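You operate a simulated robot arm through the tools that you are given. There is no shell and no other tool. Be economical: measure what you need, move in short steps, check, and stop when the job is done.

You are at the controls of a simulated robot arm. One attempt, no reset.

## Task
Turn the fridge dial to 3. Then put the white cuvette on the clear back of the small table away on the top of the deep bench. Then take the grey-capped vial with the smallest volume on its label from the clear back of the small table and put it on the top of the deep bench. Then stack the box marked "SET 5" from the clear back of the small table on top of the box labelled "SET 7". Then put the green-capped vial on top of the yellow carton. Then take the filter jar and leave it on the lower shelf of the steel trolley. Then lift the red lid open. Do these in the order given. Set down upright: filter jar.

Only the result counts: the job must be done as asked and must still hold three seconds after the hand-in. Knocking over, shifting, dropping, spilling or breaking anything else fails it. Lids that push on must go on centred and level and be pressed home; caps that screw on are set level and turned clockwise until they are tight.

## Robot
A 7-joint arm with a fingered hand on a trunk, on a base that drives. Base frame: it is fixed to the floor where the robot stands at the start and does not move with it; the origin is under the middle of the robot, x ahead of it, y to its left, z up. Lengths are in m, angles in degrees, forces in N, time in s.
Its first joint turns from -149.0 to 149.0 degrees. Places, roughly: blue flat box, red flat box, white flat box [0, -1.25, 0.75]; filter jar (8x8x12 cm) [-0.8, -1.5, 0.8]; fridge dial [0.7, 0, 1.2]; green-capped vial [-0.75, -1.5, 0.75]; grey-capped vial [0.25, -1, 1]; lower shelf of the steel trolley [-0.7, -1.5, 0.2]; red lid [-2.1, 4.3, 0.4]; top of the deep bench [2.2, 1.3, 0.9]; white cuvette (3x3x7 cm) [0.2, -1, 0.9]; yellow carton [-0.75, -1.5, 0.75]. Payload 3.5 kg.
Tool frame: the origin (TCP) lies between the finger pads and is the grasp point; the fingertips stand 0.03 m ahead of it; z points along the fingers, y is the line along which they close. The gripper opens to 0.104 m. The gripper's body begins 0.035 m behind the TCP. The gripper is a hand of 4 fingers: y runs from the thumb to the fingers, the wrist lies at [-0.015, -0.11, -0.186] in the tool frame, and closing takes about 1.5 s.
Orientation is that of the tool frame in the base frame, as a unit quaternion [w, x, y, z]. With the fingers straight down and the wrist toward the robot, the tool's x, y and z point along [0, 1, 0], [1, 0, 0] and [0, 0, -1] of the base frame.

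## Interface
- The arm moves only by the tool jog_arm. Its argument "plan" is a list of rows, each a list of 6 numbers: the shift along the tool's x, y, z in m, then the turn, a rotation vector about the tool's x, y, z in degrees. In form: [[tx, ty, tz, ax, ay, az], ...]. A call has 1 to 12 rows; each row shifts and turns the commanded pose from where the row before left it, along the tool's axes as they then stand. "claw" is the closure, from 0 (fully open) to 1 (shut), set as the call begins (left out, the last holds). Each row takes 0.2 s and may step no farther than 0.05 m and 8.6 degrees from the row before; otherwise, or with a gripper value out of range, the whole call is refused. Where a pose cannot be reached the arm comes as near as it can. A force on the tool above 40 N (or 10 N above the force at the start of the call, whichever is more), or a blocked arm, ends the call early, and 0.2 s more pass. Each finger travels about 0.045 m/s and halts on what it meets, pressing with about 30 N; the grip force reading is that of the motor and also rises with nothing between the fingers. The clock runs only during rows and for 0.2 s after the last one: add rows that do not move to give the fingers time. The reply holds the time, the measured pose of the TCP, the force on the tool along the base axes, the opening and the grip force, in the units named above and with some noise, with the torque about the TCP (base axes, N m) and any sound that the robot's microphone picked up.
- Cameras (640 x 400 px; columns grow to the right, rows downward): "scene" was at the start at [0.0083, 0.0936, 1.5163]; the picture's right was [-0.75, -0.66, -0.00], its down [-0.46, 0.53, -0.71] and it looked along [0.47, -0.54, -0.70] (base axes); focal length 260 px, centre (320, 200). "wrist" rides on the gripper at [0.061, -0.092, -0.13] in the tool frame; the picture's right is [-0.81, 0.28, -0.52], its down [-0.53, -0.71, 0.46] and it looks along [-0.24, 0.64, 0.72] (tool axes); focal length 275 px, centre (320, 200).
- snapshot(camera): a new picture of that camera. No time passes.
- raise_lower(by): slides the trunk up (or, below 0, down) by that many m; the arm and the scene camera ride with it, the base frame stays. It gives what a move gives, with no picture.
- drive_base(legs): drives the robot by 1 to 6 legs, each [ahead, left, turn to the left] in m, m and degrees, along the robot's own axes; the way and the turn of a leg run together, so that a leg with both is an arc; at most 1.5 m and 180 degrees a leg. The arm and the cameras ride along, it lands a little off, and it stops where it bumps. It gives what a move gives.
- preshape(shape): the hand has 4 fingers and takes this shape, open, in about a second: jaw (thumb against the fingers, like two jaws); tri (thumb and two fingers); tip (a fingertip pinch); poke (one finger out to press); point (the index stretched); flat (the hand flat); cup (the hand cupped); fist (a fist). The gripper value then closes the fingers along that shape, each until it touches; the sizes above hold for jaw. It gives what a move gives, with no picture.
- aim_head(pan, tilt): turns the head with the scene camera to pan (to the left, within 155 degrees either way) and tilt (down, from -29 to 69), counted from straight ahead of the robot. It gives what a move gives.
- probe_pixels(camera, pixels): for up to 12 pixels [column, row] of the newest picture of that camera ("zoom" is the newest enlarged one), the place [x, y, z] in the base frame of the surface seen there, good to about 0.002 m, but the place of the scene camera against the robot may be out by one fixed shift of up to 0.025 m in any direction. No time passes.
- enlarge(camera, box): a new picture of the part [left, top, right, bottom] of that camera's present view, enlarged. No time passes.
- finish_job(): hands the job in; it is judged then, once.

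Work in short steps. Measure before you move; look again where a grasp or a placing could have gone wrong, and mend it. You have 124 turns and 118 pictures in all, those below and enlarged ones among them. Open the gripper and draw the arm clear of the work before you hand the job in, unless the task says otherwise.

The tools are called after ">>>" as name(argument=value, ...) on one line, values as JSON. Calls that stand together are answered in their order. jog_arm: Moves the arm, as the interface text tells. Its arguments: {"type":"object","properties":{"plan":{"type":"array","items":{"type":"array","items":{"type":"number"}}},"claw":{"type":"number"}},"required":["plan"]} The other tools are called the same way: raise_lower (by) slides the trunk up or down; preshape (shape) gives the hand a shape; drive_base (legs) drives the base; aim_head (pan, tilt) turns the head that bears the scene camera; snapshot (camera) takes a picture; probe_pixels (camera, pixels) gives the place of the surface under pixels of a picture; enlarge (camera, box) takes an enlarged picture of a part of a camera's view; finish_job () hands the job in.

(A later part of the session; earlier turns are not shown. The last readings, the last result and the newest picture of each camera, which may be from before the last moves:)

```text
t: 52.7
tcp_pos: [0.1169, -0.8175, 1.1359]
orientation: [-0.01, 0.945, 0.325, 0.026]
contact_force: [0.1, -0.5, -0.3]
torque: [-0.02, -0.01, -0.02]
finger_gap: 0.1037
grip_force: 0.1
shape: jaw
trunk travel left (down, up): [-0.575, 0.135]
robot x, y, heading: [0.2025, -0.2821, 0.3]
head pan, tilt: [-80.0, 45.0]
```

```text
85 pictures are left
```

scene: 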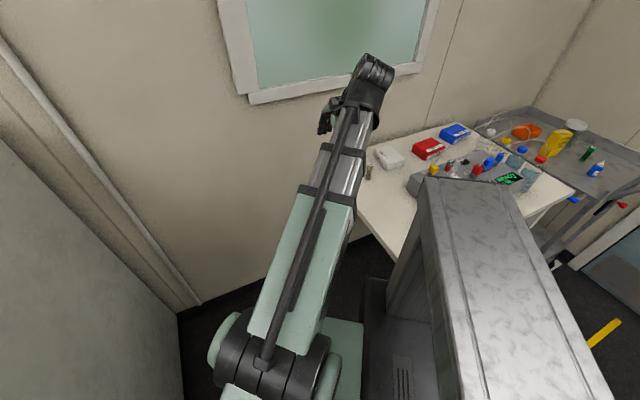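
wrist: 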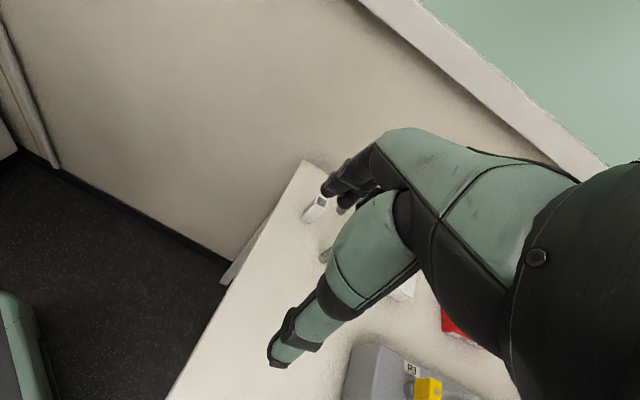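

Cuvette appears at (318,208). A bit further for an unobstructed view.

>>> jog_arm(plan=[[-0.035, -0.02, -0.01, 0, 0, 0], [-0.035, -0.02, -0.01, 0, 0, 0]])

>>> snapshot(camera="wrist")

>>> enlarge(camera="wrist", box=[220, 150, 380, 250])

```text
t: 53.3
tcp_pos: [0.0488, -0.8324, 1.1522]
orientation: [-0.01, 0.943, 0.333, 0.024]
contact_force: [0.6, -0.9, -0.4]
torque: [-0.04, 0.0, 0.01]
finger_gap: 0.1041
grip_force: 0.0
shape: jaw
trunk travel left (down, up): [-0.575, 0.135]
robot x, y, heading: [0.2049, -0.2813, 0.4]
head pan, tilt: [-80.0, 45.0]
```

```text
84 pictures are left
```

wrist: 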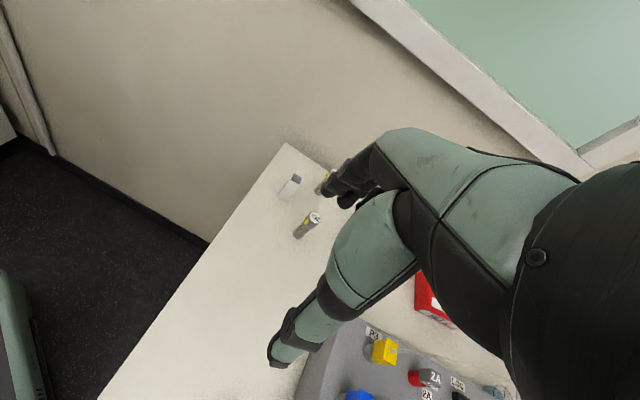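

```text
4.00 times, centred on (300, 200) of wrist
```

zoom: 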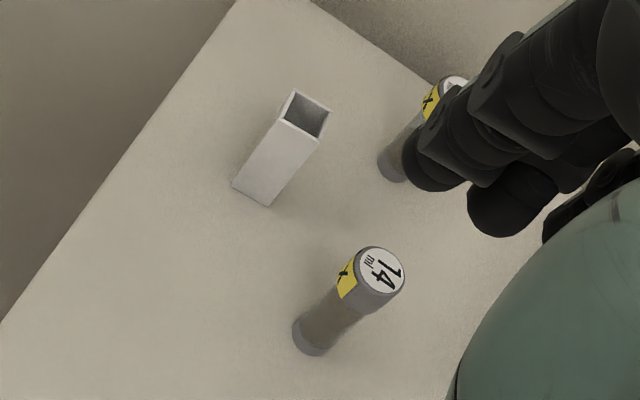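

The near vial reads "14 ml", the other "6"; so the far one is smallest. I probe cuvette and vials.

>>> probe_pixels(camera="zoom", pixels=[[296, 92], [328, 109], [317, 138], [284, 122], [234, 186], [267, 205], [350, 170], [381, 272], [405, 275], [314, 345], [440, 90], [395, 165]])

```text
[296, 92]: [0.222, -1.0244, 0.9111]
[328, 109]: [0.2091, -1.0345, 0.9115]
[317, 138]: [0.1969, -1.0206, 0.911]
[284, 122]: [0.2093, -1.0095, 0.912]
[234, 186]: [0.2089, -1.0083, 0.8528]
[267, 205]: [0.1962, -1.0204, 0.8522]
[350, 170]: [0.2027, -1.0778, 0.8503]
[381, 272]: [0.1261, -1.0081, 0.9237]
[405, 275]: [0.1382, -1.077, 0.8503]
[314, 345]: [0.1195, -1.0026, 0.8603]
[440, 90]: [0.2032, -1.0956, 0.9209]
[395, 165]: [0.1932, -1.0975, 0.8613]
```

Cuvette centre (0.209,-1.022), 0.85–0.911 high, aligned with my tool yaw. I level the tool and move over it at height, pre-closing part way.

>>> jog_arm(plan=[[0.001, 0.0415, 0, 0, -3, 0], [0.001, 0.0415, 0, 0, 0, 0], [0.001, 0.0415, 0, 0, 0, 0], [0.001, 0.0415, 0, 0, 0, 0], [0.001, 0.0415, 0, 0, 0, 0], [0.001, 0.0415, 0, 0, 0, 0], [0, 0, 0.04, 0, 0, 0], [0, 0, 0.04, 0, 0, 0], [0, 0, 0.04, 0, 0, 0]], claw=0.4)

>>> snapshot(camera="wrist")

```text
t: 55.3
tcp_pos: [0.1927, -1.024, 1.0314]
orientation: [-0.001, 0.946, 0.324, 0.0]
contact_force: [-1.2, 0.0, -0.5]
torque: [0.01, 0.01, -0.01]
finger_gap: 0.0629
grip_force: 0.0
shape: jaw
trunk travel left (down, up): [-0.575, 0.135]
robot x, y, heading: [0.205, -0.2807, 0.3]
head pan, tilt: [-80.0, 45.0]
```

```text
82 pictures are left
```

wrist: 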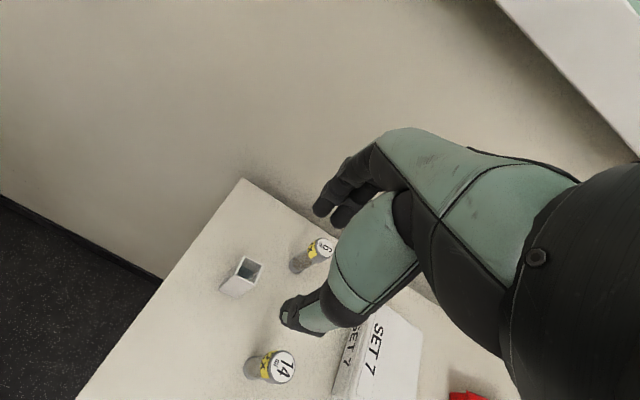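

Level now. I re-probe the cuvette rim and vial caps from here.

>>> enlarge(camera="wrist", box=[200, 220, 360, 320])

>>> probe_pixels(camera="wrist", pixels=[[241, 257], [263, 263], [253, 279], [234, 276], [323, 250], [285, 365], [230, 300]])

```text
4.00 times, centred on (280, 270) of wrist
```

zoom: 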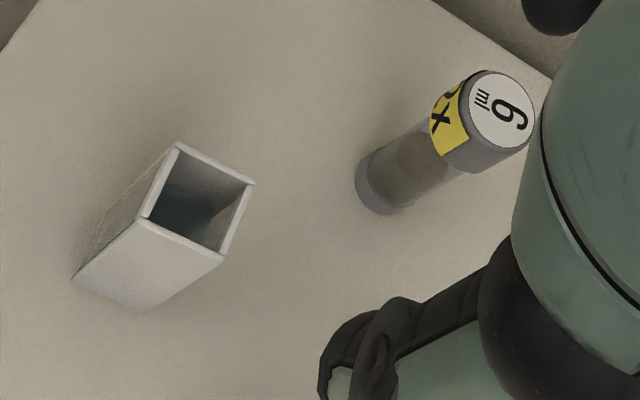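

```text
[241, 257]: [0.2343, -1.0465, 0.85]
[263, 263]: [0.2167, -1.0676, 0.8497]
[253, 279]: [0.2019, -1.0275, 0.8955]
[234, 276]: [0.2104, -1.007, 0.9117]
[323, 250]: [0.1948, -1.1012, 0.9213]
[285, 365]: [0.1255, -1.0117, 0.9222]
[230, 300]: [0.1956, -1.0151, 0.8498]
```

"6 ml" confirmed; cuvette position consistent. I align and go down to just above, then read.

>>> jog_arm(plan=[[0.014, 0.009, 0, 0, 0, 0], [0, 0, 0.035, 0, 0, 0], [0, 0, 0.035, 0, 0, 0]])

```text
t: 56.1
tcp_pos: [0.2082, -1.0213, 0.9621]
orientation: [-0.002, 0.946, 0.323, 0.0]
contact_force: [0.8, 1.1, 0.1]
torque: [-0.01, -0.03, -0.01]
finger_gap: 0.0628
grip_force: 0.1
shape: jaw
trunk travel left (down, up): [-0.575, 0.135]
robot x, y, heading: [0.2047, -0.2801, 0.5]
head pan, tilt: [-80.0, 45.0]
```

On target to ~1 mm. Descend 72 mm and close.

>>> jog_arm(plan=[[0.001, 0.001, 0.036, 0, 0, 0], [0, 0, 0.036, 0, 0, 0]])

>>> jog_arm(plan=[[0, 0, 0, 0, 0, 0], [0, 0, 0, 0, 0, 0], [0, 0, 0, 0, 0, 0], [0, 0, 0, 0, 0, 0], [0, 0, 0, 0, 0, 0]], claw=1)

>>> snapshot(camera="wrist")

```text
t: 56.7
tcp_pos: [0.2099, -1.0206, 0.8888]
orientation: [-0.002, 0.946, 0.324, 0.001]
contact_force: [0.6, 0.2, -0.7]
torque: [0.01, 0.0, 0.05]
finger_gap: 0.0628
grip_force: 0.1
shape: jaw
trunk travel left (down, up): [-0.575, 0.135]
robot x, y, heading: [0.2038, -0.2846, 0.4]
head pan, tilt: [-80.0, 45.0]
```

```text
t: 57.9
tcp_pos: [0.21, -1.0215, 0.8905]
orientation: [-0.002, 0.946, 0.324, 0.001]
contact_force: [0.1, 0.2, -0.3]
torque: [-0.02, -0.01, 0.01]
finger_gap: 0.0168
grip_force: 29.8
shape: jaw
trunk travel left (down, up): [-0.575, 0.135]
robot x, y, heading: [0.2041, -0.2797, 0.6]
head pan, tilt: [-80.0, 45.0]
```

```text
80 pictures are left
```

wrist: 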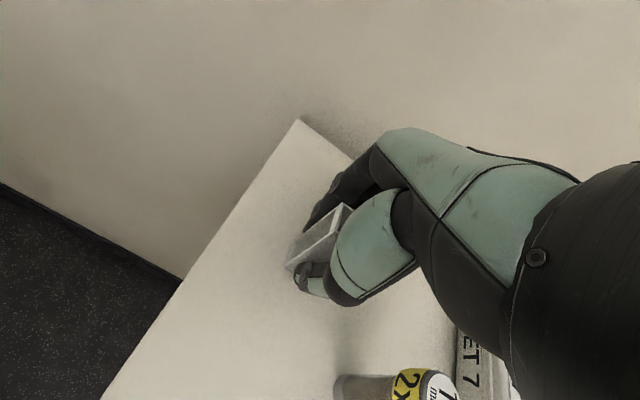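

Cuvette gripped (gap 17 mm). I lift it and draw it in, then drive away.

>>> jog_arm(plan=[[0, 0, -0.042, 0, 0, 0], [0, 0, -0.042, 0, 0, 0], [0, 0, -0.042, 0, 0, 0], [0, 0, -0.042, 0, 0, 0], [0, 0, -0.042, 0, 0, 0], [0, 0, -0.042, 0, 0, 0], [0.031, -0.027, 0, 0, 0, 0], [0.031, -0.027, 0, 0, 0, 0], [0.031, -0.027, 0, 0, 0, 0], [0.031, -0.027, 0, 0, 0, 0], [0.031, -0.027, 0, 0, 0, 0]])

>>> drive_base(legs=[[0.1, 0.53, 0], [0.4, 0.65, 0]])

>>> aim_head(pan=20, tilt=30)

>>> snapshot(camera="scene")

>>> snapshot(camera="wrist")

```text
t: 60.3
tcp_pos: [0.2523, -0.8182, 1.1429]
orientation: [-0.003, 0.946, 0.324, 0.001]
contact_force: [0.3, 0.0, -0.3]
torque: [0.0, 0.01, -0.02]
finger_gap: 0.0168
grip_force: 29.7
shape: jaw
trunk travel left (down, up): [-0.575, 0.135]
robot x, y, heading: [0.2028, -0.282, 0.4]
head pan, tilt: [-80.0, 45.0]
```

```text
t: 67.1
tcp_pos: [0.7401, 0.3632, 1.1422]
orientation: [-0.002, 0.945, 0.326, 0.0]
contact_force: [-0.5, -0.2, -0.5]
torque: [-0.02, 0.01, -0.01]
finger_gap: 0.0165
grip_force: 30.0
shape: jaw
trunk travel left (down, up): [-0.575, 0.135]
robot x, y, heading: [0.6899, 0.8996, 0.7]
head pan, tilt: [-80.0, 45.0]
```

```text
t: 68.9
tcp_pos: [0.7393, 0.3631, 1.1419]
orientation: [-0.002, 0.946, 0.325, 0.0]
contact_force: [0.3, -0.2, 0.7]
torque: [-0.02, 0.0, -0.03]
finger_gap: 0.0167
grip_force: 30.1
shape: jaw
trunk travel left (down, up): [-0.575, 0.135]
robot x, y, heading: [0.692, 0.8996, 0.6]
head pan, tilt: [20.0, 30.0]
```

```text
79 pictures are left
```

scene: 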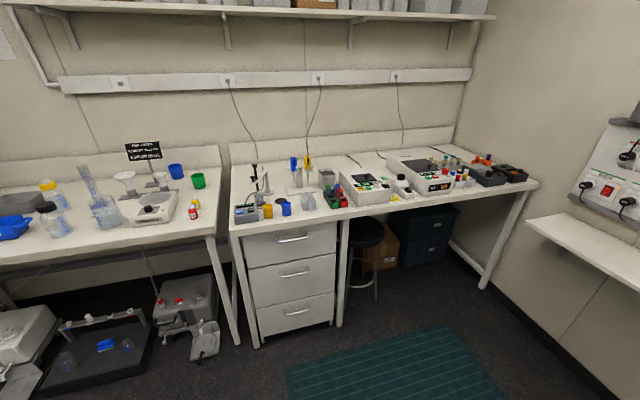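

```text
78 pictures are left
```

wrist: 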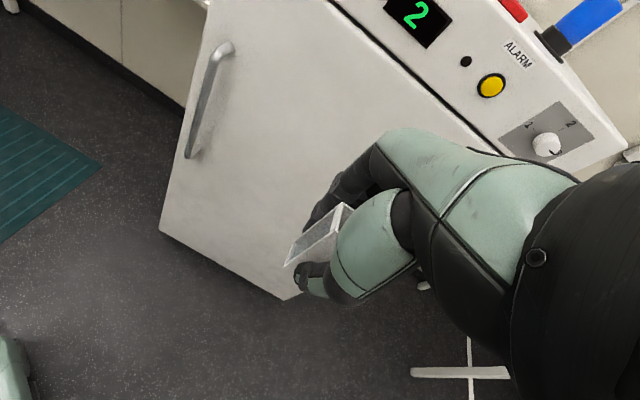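

I probe the right-hand bench surface for free places.

>>> probe_pixels(camera="scene", pixels=[[240, 232], [345, 212], [250, 180], [320, 170], [360, 165], [400, 165], [535, 188], [285, 195], [345, 180], [410, 203], [450, 195], [232, 168]])

>>> enlarge(camera="scene", box=[220, 120, 460, 270])

```text
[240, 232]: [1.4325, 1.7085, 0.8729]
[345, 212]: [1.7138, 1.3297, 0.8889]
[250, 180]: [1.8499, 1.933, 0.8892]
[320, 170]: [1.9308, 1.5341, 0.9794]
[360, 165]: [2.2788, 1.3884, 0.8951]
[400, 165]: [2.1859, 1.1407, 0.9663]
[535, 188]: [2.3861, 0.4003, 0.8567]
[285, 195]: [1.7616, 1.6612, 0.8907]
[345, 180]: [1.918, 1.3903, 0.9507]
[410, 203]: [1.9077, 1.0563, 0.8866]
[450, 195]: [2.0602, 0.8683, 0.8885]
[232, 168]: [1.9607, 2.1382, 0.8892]
```

```text
2.67 times, centred on (340, 195) of scene
```

zoom: 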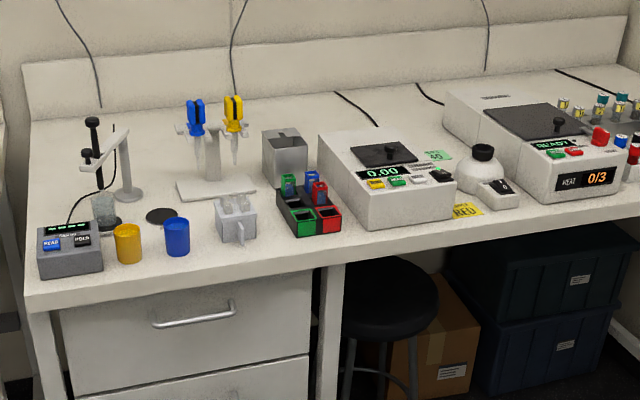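

I look closer at the right part of this bench for free front space.

>>> enlarge(camera="scene", box=[370, 145, 546, 255])

>>> probe_pixels(camera="scene", pixels=[[395, 206], [402, 208], [420, 205], [440, 203], [460, 198], [480, 195], [480, 190], [500, 188], [465, 192], [295, 217], [300, 222], [318, 217]])

```text
3.64 times, centred on (458, 200) of scene
```

zoom: 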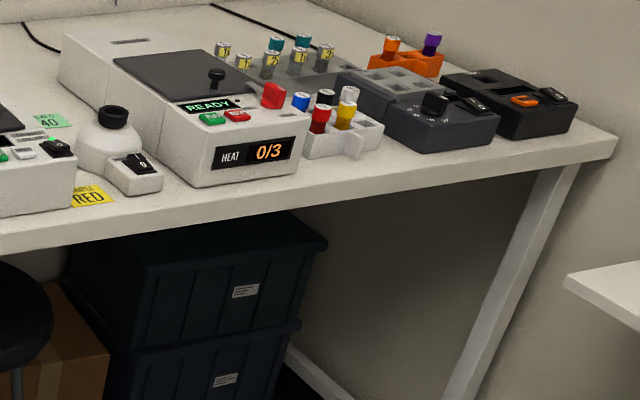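

```text
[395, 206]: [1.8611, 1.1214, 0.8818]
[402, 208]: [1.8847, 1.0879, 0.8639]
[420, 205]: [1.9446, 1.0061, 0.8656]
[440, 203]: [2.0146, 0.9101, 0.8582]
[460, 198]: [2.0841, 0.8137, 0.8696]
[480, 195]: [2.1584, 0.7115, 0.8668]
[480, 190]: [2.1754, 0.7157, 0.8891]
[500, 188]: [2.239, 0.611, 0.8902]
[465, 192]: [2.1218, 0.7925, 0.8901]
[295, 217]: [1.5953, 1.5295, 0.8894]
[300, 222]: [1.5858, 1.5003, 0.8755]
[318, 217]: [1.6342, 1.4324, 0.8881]
```

The bench's left-rear strip near pixel (240,184) looks free. I turn so that the arm faces this bench and drive nearer.

>>> probe_pixels(camera="scene", pixels=[[240, 184], [238, 195], [244, 175], [227, 190], [260, 190]])

>>> drive_base(legs=[[0, 0, 125], [0.2, -0.5, 0]])

>>> aim_head(pan=-70, tilt=40)

>>> snapshot(camera="scene")

```text
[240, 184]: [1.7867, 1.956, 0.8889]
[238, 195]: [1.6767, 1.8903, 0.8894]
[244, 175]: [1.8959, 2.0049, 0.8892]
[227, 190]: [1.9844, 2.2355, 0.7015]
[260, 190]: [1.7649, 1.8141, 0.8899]
```

```text
t: 77.2
tcp_pos: [1.3817, 1.7161, 1.1419]
orientation: [-0.002, 0.14, 0.99, -0.002]
contact_force: [-0.2, 0.1, 0.2]
torque: [0.0, 0.01, -0.04]
finger_gap: 0.0167
grip_force: 29.7
shape: jaw
trunk travel left (down, up): [-0.575, 0.135]
robot x, y, heading: [0.9756, 1.3572, 126.5]
head pan, tilt: [20.0, 30.0]
```

```text
t: 78.8
tcp_pos: [1.3807, 1.7148, 1.1422]
orientation: [-0.001, 0.14, 0.99, -0.002]
contact_force: [0.5, -0.6, -0.1]
torque: [0.02, 0.03, -0.01]
finger_gap: 0.0167
grip_force: 30.3
shape: jaw
trunk travel left (down, up): [-0.575, 0.135]
robot x, y, heading: [0.9758, 1.3582, 126.4]
head pan, tilt: [-70.0, 40.0]
```

```text
75 pictures are left
```

scene: 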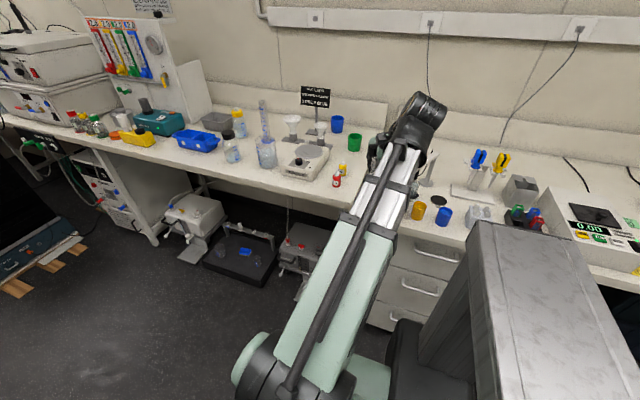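

The arm hides the spot; wrist view should show it.

>>> snapshot(camera="wrist")

```text
74 pictures are left
```

wrist: 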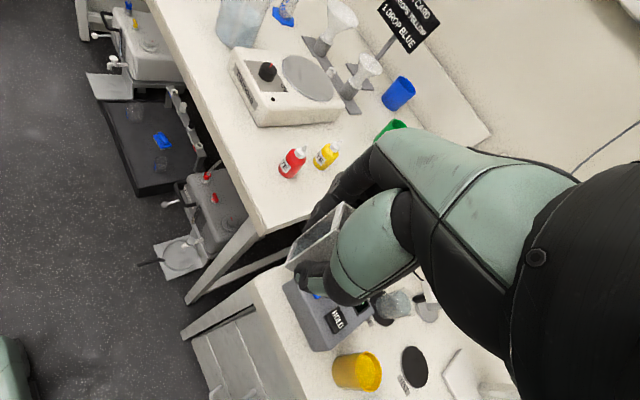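

I shift the hand along tool -x so the spot comes out from behind it.

>>> jog_arm(plan=[[-0.04, 0, 0, 0, 0, 0], [-0.04, 0, 0, 0, 0, 0], [-0.04, 0, 0, 0, 0, 0], [-0.04, 0, 0, 0, 0, 0], [-0.04, 0, 0, 0, 0, 0]])

>>> snapshot(camera="wrist")

```text
t: 80.0
tcp_pos: [1.5726, 1.6611, 1.141]
orientation: [-0.002, 0.14, 0.99, -0.001]
contact_force: [0.5, 0.0, 0.8]
torque: [0.0, 0.03, 0.01]
finger_gap: 0.0168
grip_force: 30.0
shape: jaw
trunk travel left (down, up): [-0.575, 0.135]
robot x, y, heading: [0.9757, 1.3566, 126.5]
head pan, tilt: [-70.0, 40.0]
```

```text
73 pictures are left
```

wrist: 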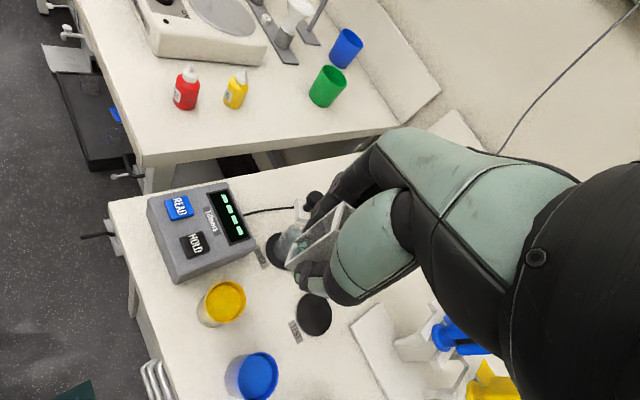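

The free strip behind the READ/HOLD device shows at (300,170). Probe it.

>>> probe_pixels(camera="wrist", pixels=[[250, 180], [275, 190], [300, 170], [330, 165], [320, 155], [360, 150], [230, 165], [312, 195], [240, 245], [230, 180], [300, 190], [180, 190]])

>>> enlarge(camera="wrist", box=[200, 130, 360, 230])

```text
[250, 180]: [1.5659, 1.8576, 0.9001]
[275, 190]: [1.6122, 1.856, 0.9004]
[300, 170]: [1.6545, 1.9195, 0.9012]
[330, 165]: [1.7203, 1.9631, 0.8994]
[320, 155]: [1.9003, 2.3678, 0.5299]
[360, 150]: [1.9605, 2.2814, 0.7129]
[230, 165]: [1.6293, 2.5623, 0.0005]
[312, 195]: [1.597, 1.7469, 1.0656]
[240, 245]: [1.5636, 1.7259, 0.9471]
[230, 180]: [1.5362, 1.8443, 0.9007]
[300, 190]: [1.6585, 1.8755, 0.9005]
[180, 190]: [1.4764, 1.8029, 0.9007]
```

```text
4.00 times, centred on (280, 180) of wrist
```

zoom: 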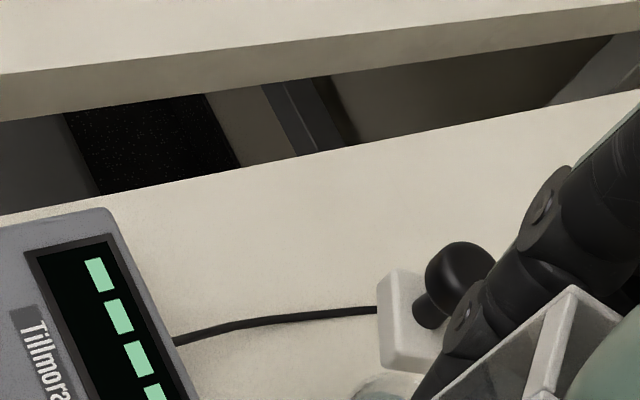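

Bench surface is z=0.9005; spot (1.66,1.885) lies between the cable and the left edge. A tall post stands at (1.60,1.75), so I first yaw the hand in line with the bench depth, then move over the spot at height.

>>> jog_arm(plan=[[0, 0, 0, 0, 0, 7.7], [0, 0, 0, 0, 0, 7.7], [0, 0, 0, 0, 0, 7.7], [0, 0, 0, 0, 0, 7.7], [0, 0, 0, 0, 0, 7.7]])

>>> snapshot(camera="wrist")

```text
t: 81.2
tcp_pos: [1.5725, 1.6599, 1.1415]
orientation: [0.0, 0.459, 0.888, -0.001]
contact_force: [-0.5, -0.5, 0.6]
torque: [-0.01, 0.03, -0.04]
finger_gap: 0.0168
grip_force: 30.3
shape: jaw
trunk travel left (down, up): [-0.575, 0.135]
robot x, y, heading: [0.975, 1.3566, 126.4]
head pan, tilt: [-70.0, 40.0]
```

```text
71 pictures are left
```

wrist: 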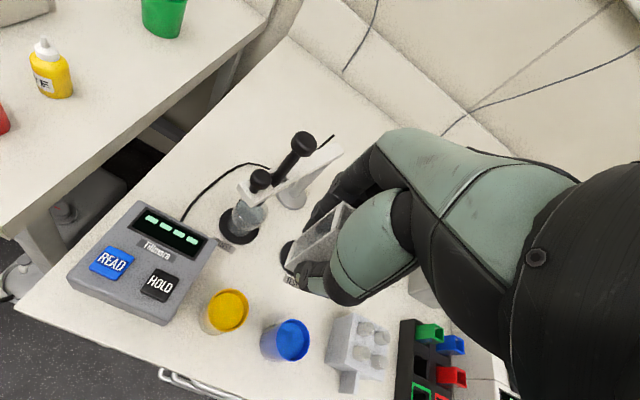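

Clear view: the free area is left/behind the stand around (220,150)–(300,90). Probe.

>>> probe_pixels(camera="wrist", pixels=[[230, 135], [270, 120], [290, 90], [320, 100], [210, 160], [250, 100], [303, 143], [258, 180], [292, 198], [238, 165], [190, 200], [330, 150]])

```text
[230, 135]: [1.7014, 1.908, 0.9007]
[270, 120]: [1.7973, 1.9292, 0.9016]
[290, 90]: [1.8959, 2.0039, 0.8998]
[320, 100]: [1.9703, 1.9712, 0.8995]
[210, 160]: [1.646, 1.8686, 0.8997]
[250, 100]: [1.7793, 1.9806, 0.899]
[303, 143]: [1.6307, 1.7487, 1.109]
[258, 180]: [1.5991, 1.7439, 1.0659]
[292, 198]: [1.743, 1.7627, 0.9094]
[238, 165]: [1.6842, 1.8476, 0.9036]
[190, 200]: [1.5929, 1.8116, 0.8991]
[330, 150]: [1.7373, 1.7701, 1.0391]
```

Spot chosen (1.78,1.945), 10 cm+ from the cable and stand. I raise above the 1.11 m knob, slide left, and drive 0.17 closer.

>>> jog_arm(plan=[[0, 0, -0.04, 0, 0, 0], [0, 0, -0.04, 0, 0, 0], [0.037, 0, 0, 0, 0, 0], [0.037, 0, 0, 0, 0, 0], [0.037, 0, 0, 0, 0, 0]])

>>> drive_base(legs=[[0, -0.17, 0]])

```text
t: 82.5
tcp_pos: [1.509, 1.7537, 1.2219]
orientation: [-0.002, 0.458, 0.889, -0.002]
contact_force: [0.7, 0.0, -0.9]
torque: [-0.01, 0.02, -0.01]
finger_gap: 0.0168
grip_force: 30.0
shape: jaw
trunk travel left (down, up): [-0.575, 0.135]
robot x, y, heading: [0.9764, 1.3581, 126.5]
head pan, tilt: [-70.0, 40.0]
```

```text
t: 83.9
tcp_pos: [1.6466, 1.8546, 1.2211]
orientation: [-0.001, 0.457, 0.89, -0.002]
contact_force: [0.0, -0.1, -0.5]
torque: [-0.02, 0.04, 0.02]
finger_gap: 0.0167
grip_force: 29.7
shape: jaw
trunk travel left (down, up): [-0.575, 0.135]
robot x, y, heading: [1.113, 1.4612, 126.6]
head pan, tilt: [-70.0, 40.0]
```

Over to the spot and down most of the way.

>>> jog_arm(plan=[[-0.001, 0.0402, 0, 0, 0, 0], [-0.001, 0.0402, 0, 0, 0, 0], [-0.001, 0.0402, 0, 0, 0, 0], [-0.001, 0.0402, 0, 0, 0, 0], [0, 0, 0.04, 0, 0, 0], [0, 0, 0.04, 0, 0, 0], [0, 0, 0.04, 0, 0, 0], [0, 0, 0.04, 0, 0, 0], [0, 0, 0.04, 0, 0, 0]])

>>> snapshot(camera="wrist")

```text
t: 85.9
tcp_pos: [1.7793, 1.9441, 1.0197]
orientation: [-0.001, 0.459, 0.889, -0.002]
contact_force: [0.7, 0.2, 0.2]
torque: [0.02, 0.03, 0.0]
finger_gap: 0.0167
grip_force: 29.8
shape: jaw
trunk travel left (down, up): [-0.575, 0.135]
robot x, y, heading: [1.1123, 1.4617, 126.3]
head pan, tilt: [-70.0, 40.0]
```

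```text
70 pictures are left
```

wrist: 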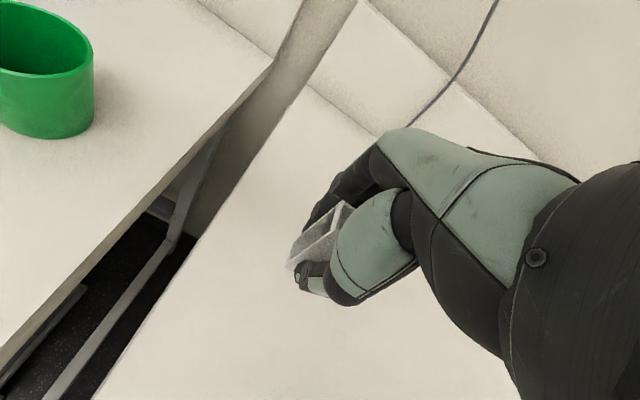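

Clear around. Lower the last 75 mm gently until contact.

>>> jog_arm(plan=[[0, 0, 0.035, 0, 0, 0], [0, 0, 0.03, 0, 0, 0], [0, 0, 0.006, 0, 0, 0], [0, 0, 0.004, 0, 0, 0]])

```text
t: 86.9
tcp_pos: [1.777, 1.945, 0.9459]
orientation: [-0.001, 0.458, 0.889, -0.002]
contact_force: [0.1, -0.6, 0.3]
torque: [0.03, -0.03, -0.01]
finger_gap: 0.0166
grip_force: 30.0
shape: jaw
trunk travel left (down, up): [-0.575, 0.135]
robot x, y, heading: [1.1141, 1.4607, 126.6]
head pan, tilt: [-70.0, 40.0]
```

About 4 mm to go; no contact yet.

>>> jog_arm(plan=[[0, 0, 0.003, 0, 0, 0], [0, 0, 0.0015, 0, 0, 0]])

```text
t: 87.5
tcp_pos: [1.7781, 1.9438, 0.9414]
orientation: [-0.002, 0.458, 0.889, -0.003]
contact_force: [-0.7, -0.4, -0.2]
torque: [0.0, -0.01, 0.01]
finger_gap: 0.017
grip_force: 29.9
shape: jaw
trunk travel left (down, up): [-0.575, 0.135]
robot x, y, heading: [1.108, 1.459, 126.7]
head pan, tilt: [-70.0, 40.0]
```

Within ~1 mm of the surface; release with a partial opening, then rise.

>>> jog_arm(plan=[[0, 0, 0.001, 0, 0, 0], [0, 0, 0, 0, 0, 0]])

>>> jog_arm(plan=[[0, 0, 0, 0, 0, 0], [0, 0, 0, 0, 0, 0], [0, 0, 0, 0, 0, 0], [0, 0, 0, 0, 0, 0], [0, 0, -0.03, 0, 0, 0], [0, 0, -0.04, 0, 0, 0], [0, 0, -0.04, 0, 0, 0], [0, 0, -0.04, 0, 0, 0], [0, 0, -0.04, 0, 0, 0], [0, 0, -0.04, 0, 0, 0], [0, 0, -0.04, 0, 0, 0]], claw=0.55)

>>> jog_arm(plan=[[0, -0.04, 0, 0, 0, 0], [0, -0.04, 0, 0, 0, 0], [0, -0.04, 0, 0, 0, 0], [0, -0.04, 0, 0, 0, 0]])

>>> snapshot(camera="wrist")

```text
t: 88.1
tcp_pos: [1.7786, 1.9444, 0.9404]
orientation: [0.0, 0.458, 0.889, -0.003]
contact_force: [-1.2, 0.8, 0.3]
torque: [-0.01, 0.0, 0.0]
finger_gap: 0.017
grip_force: 30.4
shape: jaw
trunk travel left (down, up): [-0.575, 0.135]
robot x, y, heading: [1.1127, 1.4587, 126.7]
head pan, tilt: [-70.0, 40.0]
```

```text
t: 90.5
tcp_pos: [1.7793, 1.9434, 1.2111]
orientation: [-0.002, 0.457, 0.889, -0.003]
contact_force: [0.4, 0.4, 0.0]
torque: [0.01, 0.01, 0.0]
finger_gap: 0.0467
grip_force: 0.2
shape: jaw
trunk travel left (down, up): [-0.575, 0.135]
robot x, y, heading: [1.1086, 1.4592, 126.4]
head pan, tilt: [-70.0, 40.0]
```

```text
t: 91.5
tcp_pos: [1.6485, 1.8529, 1.2118]
orientation: [-0.001, 0.458, 0.889, -0.002]
contact_force: [-0.8, 0.5, -0.1]
torque: [0.03, -0.02, 0.01]
finger_gap: 0.0465
grip_force: 0.0
shape: jaw
trunk travel left (down, up): [-0.575, 0.135]
robot x, y, heading: [1.1129, 1.4629, 126.6]
head pan, tilt: [-70.0, 40.0]
```

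```text
69 pictures are left
```

wrist: 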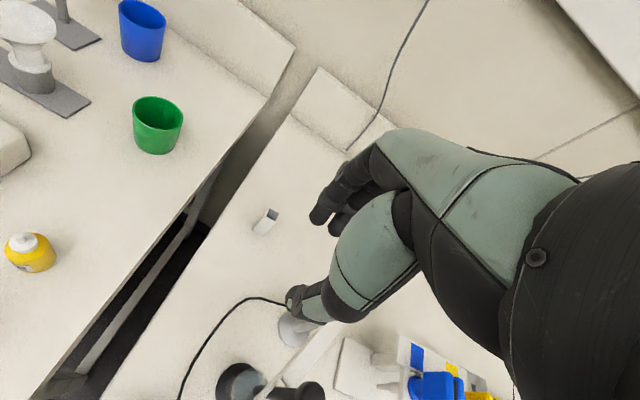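

Cuvette stands well at (265,220). I draw the arm in and return to the small table by the same way.

>>> jog_arm(plan=[[0, -0.04, 0.02, 0, 0, 0], [0, -0.04, 0.02, 0, 0, 0], [0, -0.02, 0.02, 0, 0, 0]], claw=0.4)

>>> drive_base(legs=[[0, 0.2, 0], [-0.2, 0.43, 0], [0, 0, -126.5], [-0.41, -0.66, 0]])

```text
t: 92.3
tcp_pos: [1.5663, 1.7939, 1.1524]
orientation: [-0.001, 0.458, 0.889, -0.002]
contact_force: [-0.5, 0.1, 0.0]
torque: [0.03, -0.02, -0.01]
finger_gap: 0.0619
grip_force: 0.2
shape: jaw
trunk travel left (down, up): [-0.575, 0.135]
robot x, y, heading: [1.1116, 1.457, 126.7]
head pan, tilt: [-70.0, 40.0]
```

```text
t: 105.4
tcp_pos: [0.2961, -0.2958, 1.1509]
orientation: [-0.002, 1.0, -0.014, 0.0]
contact_force: [-0.6, 0.7, -0.6]
torque: [-0.02, -0.02, 0.0]
finger_gap: 0.0621
grip_force: 0.1
shape: jaw
trunk travel left (down, up): [-0.575, 0.135]
robot x, y, heading: [0.3054, 0.2685, -0.7]
head pan, tilt: [-70.0, 40.0]
```

Vial "6 ml" stands ~5 cm from the wall, so I'll grip with closing direction parallel to the wall (yaw -143°). I yaw the tool, then drive to the table.

>>> jog_arm(plan=[[0, 0, 0, 0, 0, 7.35], [0, 0, 0, 0, 0, 7.35], [0, 0, 0, 0, 0, 7.35], [0, 0, 0, 0, 0, 7.35], [0, 0, 0, 0, 0, 7.35], [0, 0, 0, 0, 0, 7.35], [0, 0, 0, 0, 0, 7.35]])

>>> drive_base(legs=[[-0.1, -0.55, 0.7]])

>>> snapshot(camera="wrist")

```text
t: 107.0
tcp_pos: [0.2944, -0.2958, 1.1503]
orientation: [-0.002, 0.894, -0.448, -0.001]
contact_force: [0.2, 0.0, -0.4]
torque: [0.01, 0.01, -0.01]
finger_gap: 0.062
grip_force: 0.0
shape: jaw
trunk travel left (down, up): [-0.575, 0.135]
robot x, y, heading: [0.3053, 0.2659, -0.4]
head pan, tilt: [-70.0, 40.0]
```

```text
t: 110.2
tcp_pos: [0.1981, -0.8505, 1.1509]
orientation: [-0.002, 0.897, -0.443, 0.0]
contact_force: [-0.6, -0.8, -0.2]
torque: [-0.01, 0.0, 0.0]
finger_gap: 0.0621
grip_force: 0.1
shape: jaw
trunk travel left (down, up): [-0.575, 0.135]
robot x, y, heading: [0.2011, -0.2847, -0.1]
head pan, tilt: [-70.0, 40.0]
```

```text
68 pictures are left
```

wrist: 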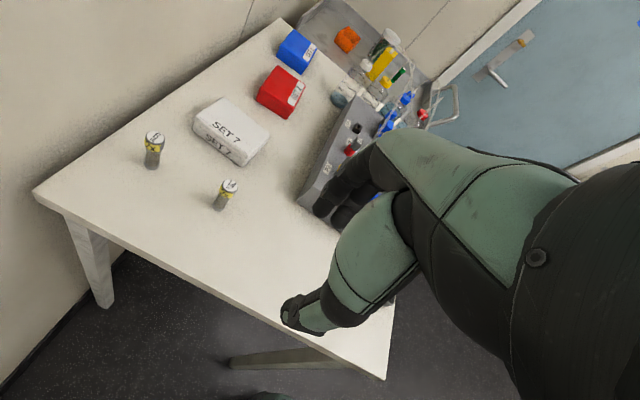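

Great view of the table. I probe vial "6", the boxes and the wall distance.

>>> enlarge(camera="wrist", box=[120, 110, 280, 210])

>>> probe_pixels(camera="zoom", pixels=[[138, 108], [105, 112], [168, 108], [128, 228], [436, 302], [412, 386], [60, 160], [60, 100]])

>>> enlarge(camera="wrist", box=[190, 20, 350, 170])

>>> probe_pixels(camera="wrist", pixels=[[221, 98], [196, 118], [271, 132], [246, 155], [269, 67], [257, 95], [304, 80], [293, 105], [289, 29], [279, 50], [316, 44], [306, 65]])

```text
4.00 times, centred on (200, 160) of wrist
```

zoom: 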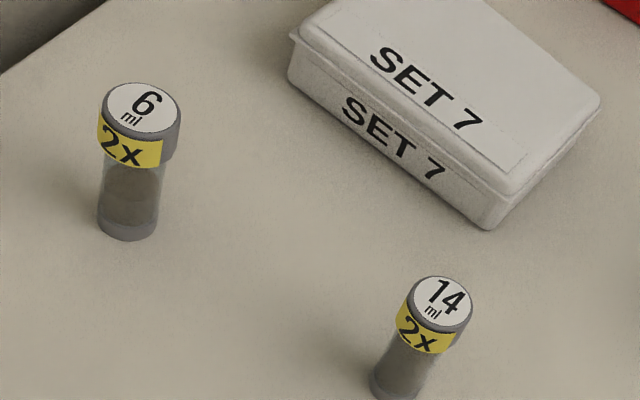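

```text
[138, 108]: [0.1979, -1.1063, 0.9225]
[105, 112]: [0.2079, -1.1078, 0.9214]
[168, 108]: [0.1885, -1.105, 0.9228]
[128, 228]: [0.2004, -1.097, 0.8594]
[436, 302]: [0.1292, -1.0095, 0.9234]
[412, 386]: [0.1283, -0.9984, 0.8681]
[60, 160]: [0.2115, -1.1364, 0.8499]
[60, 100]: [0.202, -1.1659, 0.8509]
```

```text
2.67 times, centred on (270, 95) of wrist
```

zoom: 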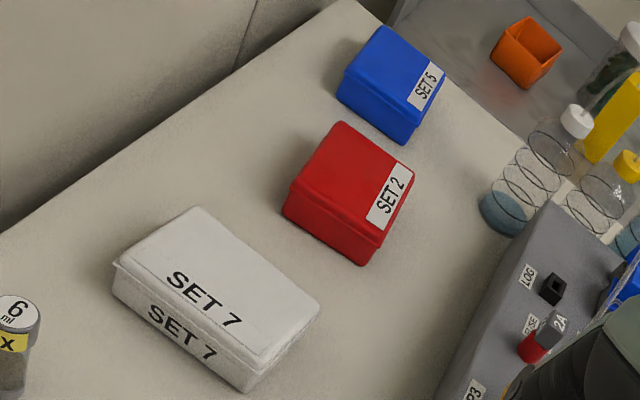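

```text
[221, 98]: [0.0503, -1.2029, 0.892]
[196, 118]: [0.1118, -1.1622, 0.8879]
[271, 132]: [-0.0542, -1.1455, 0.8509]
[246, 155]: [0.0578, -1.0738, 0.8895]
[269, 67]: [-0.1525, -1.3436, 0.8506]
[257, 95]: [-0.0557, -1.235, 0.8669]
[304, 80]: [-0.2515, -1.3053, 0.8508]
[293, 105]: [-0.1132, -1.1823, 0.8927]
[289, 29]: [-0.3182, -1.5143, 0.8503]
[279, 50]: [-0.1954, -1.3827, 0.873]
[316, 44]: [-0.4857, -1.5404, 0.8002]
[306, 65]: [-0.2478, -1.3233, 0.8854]
```

Vial "6" centre ≈(0.197,-1.104), wall well clear. I move above it and part-way down.

>>> jog_arm(plan=[[0.0335, 0.0258, 0, 0, 0, 0], [0.0335, 0.0258, 0, 0, 0, 0], [0.0335, 0.0258, 0, 0, 0, 0], [0.0335, 0.0258, 0, 0, 0, 0], [0.0335, 0.0258, 0, 0, 0, 0], [0.0335, 0.0258, 0, 0, 0, 0], [0, 0, 0.035, 0, 0, 0], [0, 0, 0.035, 0, 0, 0], [0, 0, 0.035, 0, 0, 0], [0, 0, 0.035, 0, 0, 0]])

>>> snapshot(camera="wrist")

```text
t: 112.5
tcp_pos: [0.1942, -1.0989, 1.0136]
orientation: [0.0, 0.896, -0.445, 0.0]
contact_force: [-19.3, 23.8, 14.8]
torque: [-3.49, -4.77, 3.17]
finger_gap: 0.0622
grip_force: 0.0
shape: jaw
trunk travel left (down, up): [-0.575, 0.135]
robot x, y, heading: [0.203, -0.2883, -0.1]
head pan, tilt: [-70.0, 40.0]
```

```text
65 pictures are left
```

wrist: 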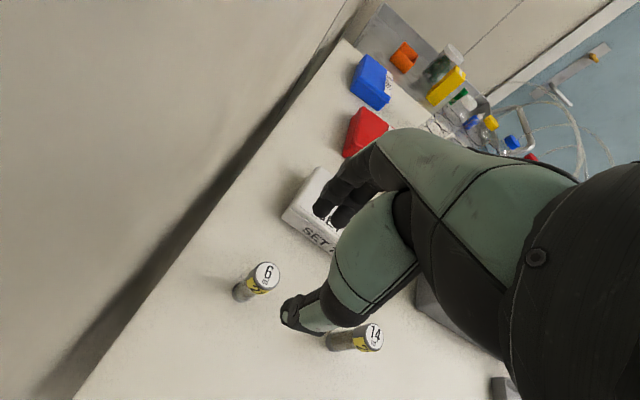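

Wall contact by the wrist (force along the wall normal). I retreat away from the wall and up, then use a yaw with the wrist away from the wall.

>>> jog_arm(plan=[[-0.01, 0, -0.005, 0, 0, 0], [-0.02, 0, -0.01, 0, 0, 0], [-0.03, 0, -0.02, 0, 0, 0], [-0.04, 0, -0.02, 0, 0, 0], [-0.04, 0, -0.02, 0, 0, 0]])

>>> jog_arm(plan=[[0, 0, 0, 0, 0, -8.2], [0, 0, 0, 0, 0, -8.2], [0, 0, 0, 0, 0, -8.2], [0, 0, 0, 0, 0, -8.2], [0, 0, 0, 0, 0, -8.2], [0, 0, 0, 0, 0, -8.2], [0, 0, 0, 0, 0, -8.2], [0, 0, 0, 0, 0, -8.2], [0, 0, 0, 0, 0, -8.2], [0, 0, 0, 0, 0, -8.2]])

>>> snapshot(camera="wrist")

```text
t: 113.7
tcp_pos: [0.1142, -0.9922, 1.086]
orientation: [-0.001, 0.896, -0.443, -0.001]
contact_force: [0.7, 0.6, 0.3]
torque: [0.0, -0.03, 0.01]
finger_gap: 0.0622
grip_force: 0.1
shape: jaw
trunk travel left (down, up): [-0.575, 0.135]
robot x, y, heading: [0.2006, -0.2865, 0.2]
head pan, tilt: [-70.0, 40.0]
```

```text
t: 115.8
tcp_pos: [0.1142, -0.9932, 1.0853]
orientation: [-0.002, 0.967, 0.255, -0.001]
contact_force: [-0.3, 0.0, 0.1]
torque: [0.0, 0.0, -0.02]
finger_gap: 0.0622
grip_force: 0.1
shape: jaw
trunk travel left (down, up): [-0.575, 0.135]
robot x, y, heading: [0.2007, -0.2842, -0.1]
head pan, tilt: [-70.0, 40.0]
```

```text
64 pictures are left
```

wrist: 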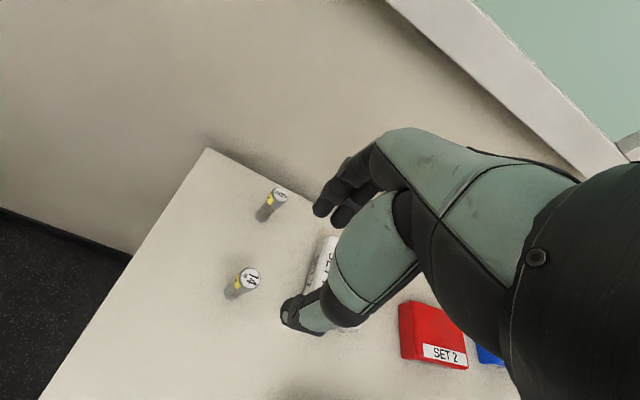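

Now yaw ≈-60°. Re-probe the caps and bottoms before going over.

>>> enlarge(camera="wrist", box=[200, 140, 360, 240])

>>> probe_pixels(camera="wrist", pixels=[[279, 194], [286, 193], [273, 196], [251, 276], [300, 190], [270, 160]])

>>> jog_arm(plan=[[0.0044, 0.0342, 0, 0, 0, 0], [0.0044, 0.0342, 0, 0, 0, 0], [0.0044, 0.0342, 0, 0, 0, 0], [0.0044, 0.0342, 0, 0, 0, 0]])

```text
4.00 times, centred on (280, 190) of wrist
```

zoom: 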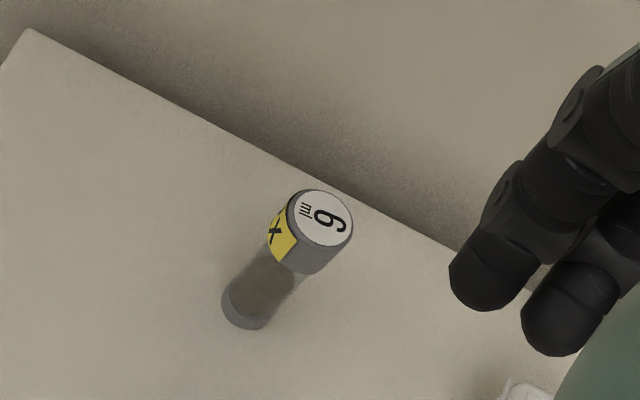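

```text
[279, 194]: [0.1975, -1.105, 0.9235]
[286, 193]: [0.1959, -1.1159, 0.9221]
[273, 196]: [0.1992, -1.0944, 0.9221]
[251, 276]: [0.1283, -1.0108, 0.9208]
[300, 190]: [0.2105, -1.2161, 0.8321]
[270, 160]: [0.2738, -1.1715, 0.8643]
```

```text
t: 116.8
tcp_pos: [0.1976, -1.104, 1.0866]
orientation: [-0.002, 0.967, 0.254, 0.001]
contact_force: [-0.1, 0.2, -0.3]
torque: [0.02, -0.02, -0.01]
finger_gap: 0.0621
grip_force: 0.0
shape: jaw
trunk travel left (down, up): [-0.575, 0.135]
robot x, y, heading: [0.2001, -0.2885, -0.1]
head pan, tilt: [-70.0, 40.0]
```

Centred over the vial (0.1975,-1.105). Descend.

>>> jog_arm(plan=[[0, 0, 0.035, 0, 0, 0], [0, 0, 0.035, 0, 0, 0], [0, 0, 0.035, 0, 0, 0], [0, 0, 0.035, 0, 0, 0]])

>>> snapshot(camera="wrist")

```text
t: 117.8
tcp_pos: [0.1969, -1.1021, 0.9456]
orientation: [-0.002, 0.967, 0.254, 0.001]
contact_force: [0.5, 0.4, -0.2]
torque: [0.0, 0.01, -0.02]
finger_gap: 0.0618
grip_force: 0.1
shape: jaw
trunk travel left (down, up): [-0.575, 0.135]
robot x, y, heading: [0.2022, -0.2888, -0.0]
head pan, tilt: [-70.0, 40.0]
```

```text
62 pictures are left
```

wrist: 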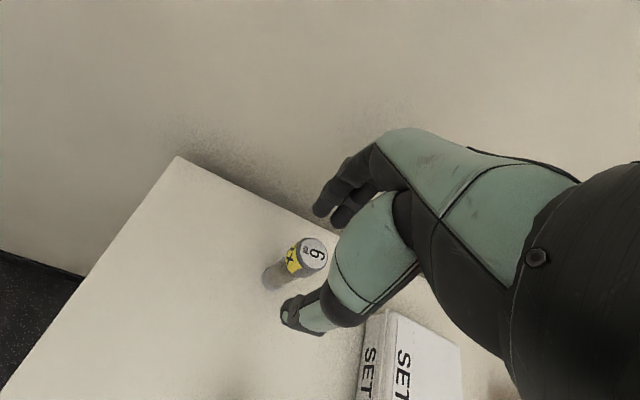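

Vial lies between fingers and thumb. Descend 52 mm and close.

>>> jog_arm(plan=[[0, 0.002, 0.026, 0, 0, 0], [0, 0, 0.026, 0, 0, 0]])

>>> jog_arm(plan=[[0, 0, 0, 0, 0, 0], [0, 0, 0, 0, 0, 0], [0, 0, 0, 0, 0, 0], [0, 0, 0, 0, 0, 0], [0, 0, 0, 0, 0, 0]], claw=1)

>>> snapshot(camera="wrist")

```text
t: 118.5
tcp_pos: [0.1969, -1.1031, 0.8941]
orientation: [-0.003, 0.967, 0.255, 0.0]
contact_force: [-0.1, -0.5, -0.8]
torque: [-0.03, -0.02, 0.0]
finger_gap: 0.062
grip_force: 0.1
shape: jaw
trunk travel left (down, up): [-0.575, 0.135]
robot x, y, heading: [0.2034, -0.2888, -0.0]
head pan, tilt: [-70.0, 40.0]
```

```text
t: 119.7
tcp_pos: [0.1964, -1.1043, 0.8936]
orientation: [-0.001, 0.967, 0.255, 0.0]
contact_force: [-1.1, -0.2, 0.3]
torque: [-0.01, -0.03, 0.02]
finger_gap: 0.0117
grip_force: 29.8
shape: jaw
trunk travel left (down, up): [-0.575, 0.135]
robot x, y, heading: [0.2004, -0.2876, 0.1]
head pan, tilt: [-70.0, 40.0]
```

```text
61 pictures are left
```

wrist: 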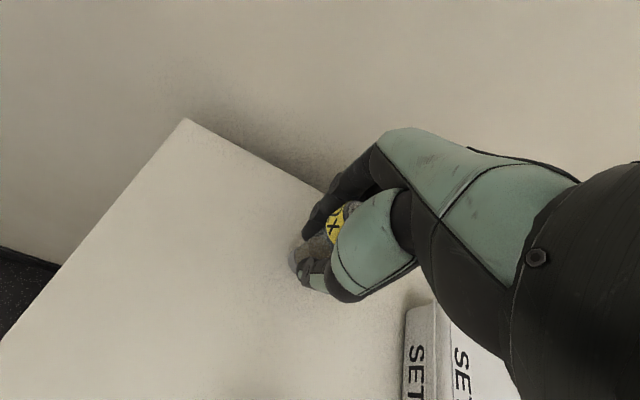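

Gripped by the glass body. Lift, draw in.

>>> jog_arm(plan=[[0, 0, -0.03, 0, 0, 0], [0, 0, -0.042, 0, 0, 0], [0, 0, -0.042, 0, 0, 0], [0, 0, -0.042, 0, 0, 0], [0, 0, -0.042, 0, 0, 0], [0, 0, -0.042, 0, 0, 0], [0.031, -0.037, 0, 0, 0, 0], [0.031, -0.037, 0, 0, 0, 0], [0.031, -0.037, 0, 0, 0, 0], [0.031, -0.037, 0, 0, 0, 0], [0.031, -0.037, 0, 0, 0, 0], [0.031, -0.037, 0, 0, 0, 0]])

>>> snapshot(camera="wrist")

```text
t: 122.2
tcp_pos: [0.2495, -0.8191, 1.134]
orientation: [-0.001, 0.967, 0.255, 0.001]
contact_force: [0.0, -0.6, 0.1]
torque: [-0.03, -0.01, -0.03]
finger_gap: 0.0117
grip_force: 29.8
shape: jaw
trunk travel left (down, up): [-0.575, 0.135]
robot x, y, heading: [0.204, -0.2881, -0.2]
head pan, tilt: [-70.0, 40.0]
```

```text
60 pictures are left
```

wrist: 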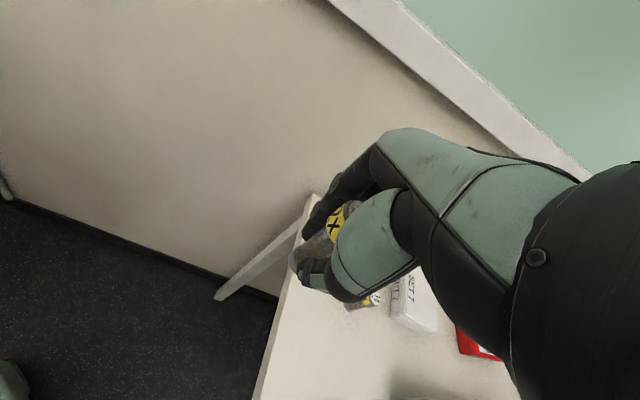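

Drive the same route to the bench.

>>> drive_base(legs=[[0.1, 0.535, 0], [0.4, 0.65, 0], [0, 0, 126.5], [0.2, -0.5, 0]])

>>> jog_arm(plan=[[0, 0, -0.04, 0, 0, 6], [0, 0, -0.04, 0, 0, 6], [0, 0, 0, 0, 0, 6], [0, 0, 0, 0, 0, 6], [0, 0, 0, 0, 0, 6]])

>>> snapshot(camera="wrist")

```text
t: 137.1
tcp_pos: [1.3913, 1.707, 1.1339]
orientation: [-0.002, 0.214, 0.977, -0.003]
contact_force: [0.8, -0.3, 0.5]
torque: [0.0, 0.01, 0.02]
finger_gap: 0.0118
grip_force: 30.3
shape: jaw
trunk travel left (down, up): [-0.575, 0.135]
robot x, y, heading: [0.9851, 1.3548, 125.8]
head pan, tilt: [-70.0, 40.0]
```

```text
t: 138.2
tcp_pos: [1.3906, 1.709, 1.2148]
orientation: [0.0, 0.461, 0.888, -0.002]
contact_force: [0.0, 1.0, -0.6]
torque: [0.02, 0.01, -0.02]
finger_gap: 0.0113
grip_force: 30.2
shape: jaw
trunk travel left (down, up): [-0.575, 0.135]
robot x, y, heading: [0.9878, 1.3586, 126.0]
head pan, tilt: [-70.0, 40.0]
```

```text
59 pictures are left
```

wrist: 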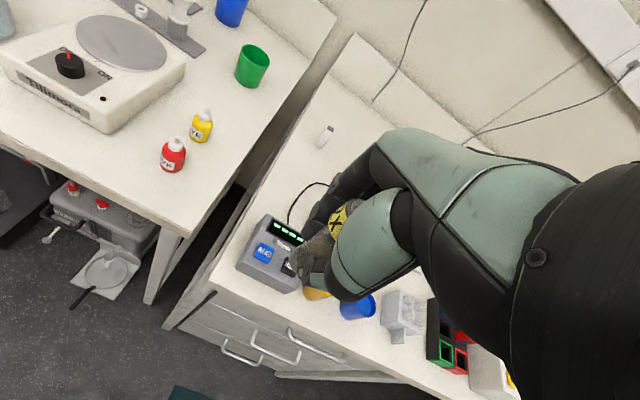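

Cuvette still stands at (323,135). I drive 0.17 closer for the vial at (1.705,1.892).

>>> drive_base(legs=[[0, -0.17, 0]])

```text
t: 139.7
tcp_pos: [1.5298, 1.8074, 1.2144]
orientation: [-0.001, 0.46, 0.888, -0.002]
contact_force: [0.7, 0.4, 1.0]
torque: [0.01, 0.0, -0.01]
finger_gap: 0.0114
grip_force: 30.3
shape: jaw
trunk travel left (down, up): [-0.575, 0.135]
robot x, y, heading: [1.1222, 1.4556, 125.9]
head pan, tilt: [-70.0, 40.0]
```

Move over the spot and down part-way.

>>> jog_arm(plan=[[-0.0064, 0.0384, 0, 0, 0, 0], [-0.0064, 0.0384, 0, 0, 0, 0], [-0.0064, 0.0384, 0, 0, 0, 0], [-0.0064, 0.0384, 0, 0, 0, 0], [-0.0064, 0.0384, 0, 0, 0, 0], [0, 0, 0.04, 0, 0, 0], [0, 0, 0.04, 0, 0, 0], [0, 0, 0.04, 0, 0, 0], [0, 0, 0.04, 0, 0, 0], [0, 0, 0.04, 0, 0, 0]])

>>> snapshot(camera="wrist")

```text
t: 141.9
tcp_pos: [1.705, 1.8897, 1.0126]
orientation: [-0.001, 0.46, 0.888, -0.003]
contact_force: [-0.1, -0.2, 0.3]
torque: [0.0, -0.02, 0.0]
finger_gap: 0.0115
grip_force: 29.9
shape: jaw
trunk travel left (down, up): [-0.575, 0.135]
robot x, y, heading: [1.1235, 1.4571, 125.6]
head pan, tilt: [-70.0, 40.0]
```

```text
58 pictures are left
```

wrist: 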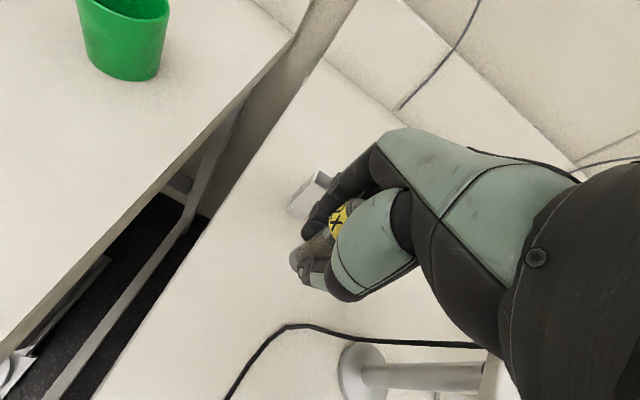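

Cuvette is 9 cm beyond, OK. Lower the last 67 mm.

>>> jog_arm(plan=[[0, 0, 0.03, 0, 0, 0], [0, 0, 0.028, 0, 0, 0], [0, 0, 0.004, 0, 0, 0], [0, 0, 0.003, 0, 0, 0], [0, 0, 0, 0, 0, 0]])

```text
t: 143.1
tcp_pos: [1.7039, 1.8907, 0.9472]
orientation: [-0.001, 0.46, 0.888, -0.002]
contact_force: [-0.6, 0.2, -0.2]
torque: [0.0, 0.03, 0.01]
finger_gap: 0.0114
grip_force: 30.5
shape: jaw
trunk travel left (down, up): [-0.575, 0.135]
robot x, y, heading: [1.1256, 1.4559, 125.7]
head pan, tilt: [-70.0, 40.0]
```

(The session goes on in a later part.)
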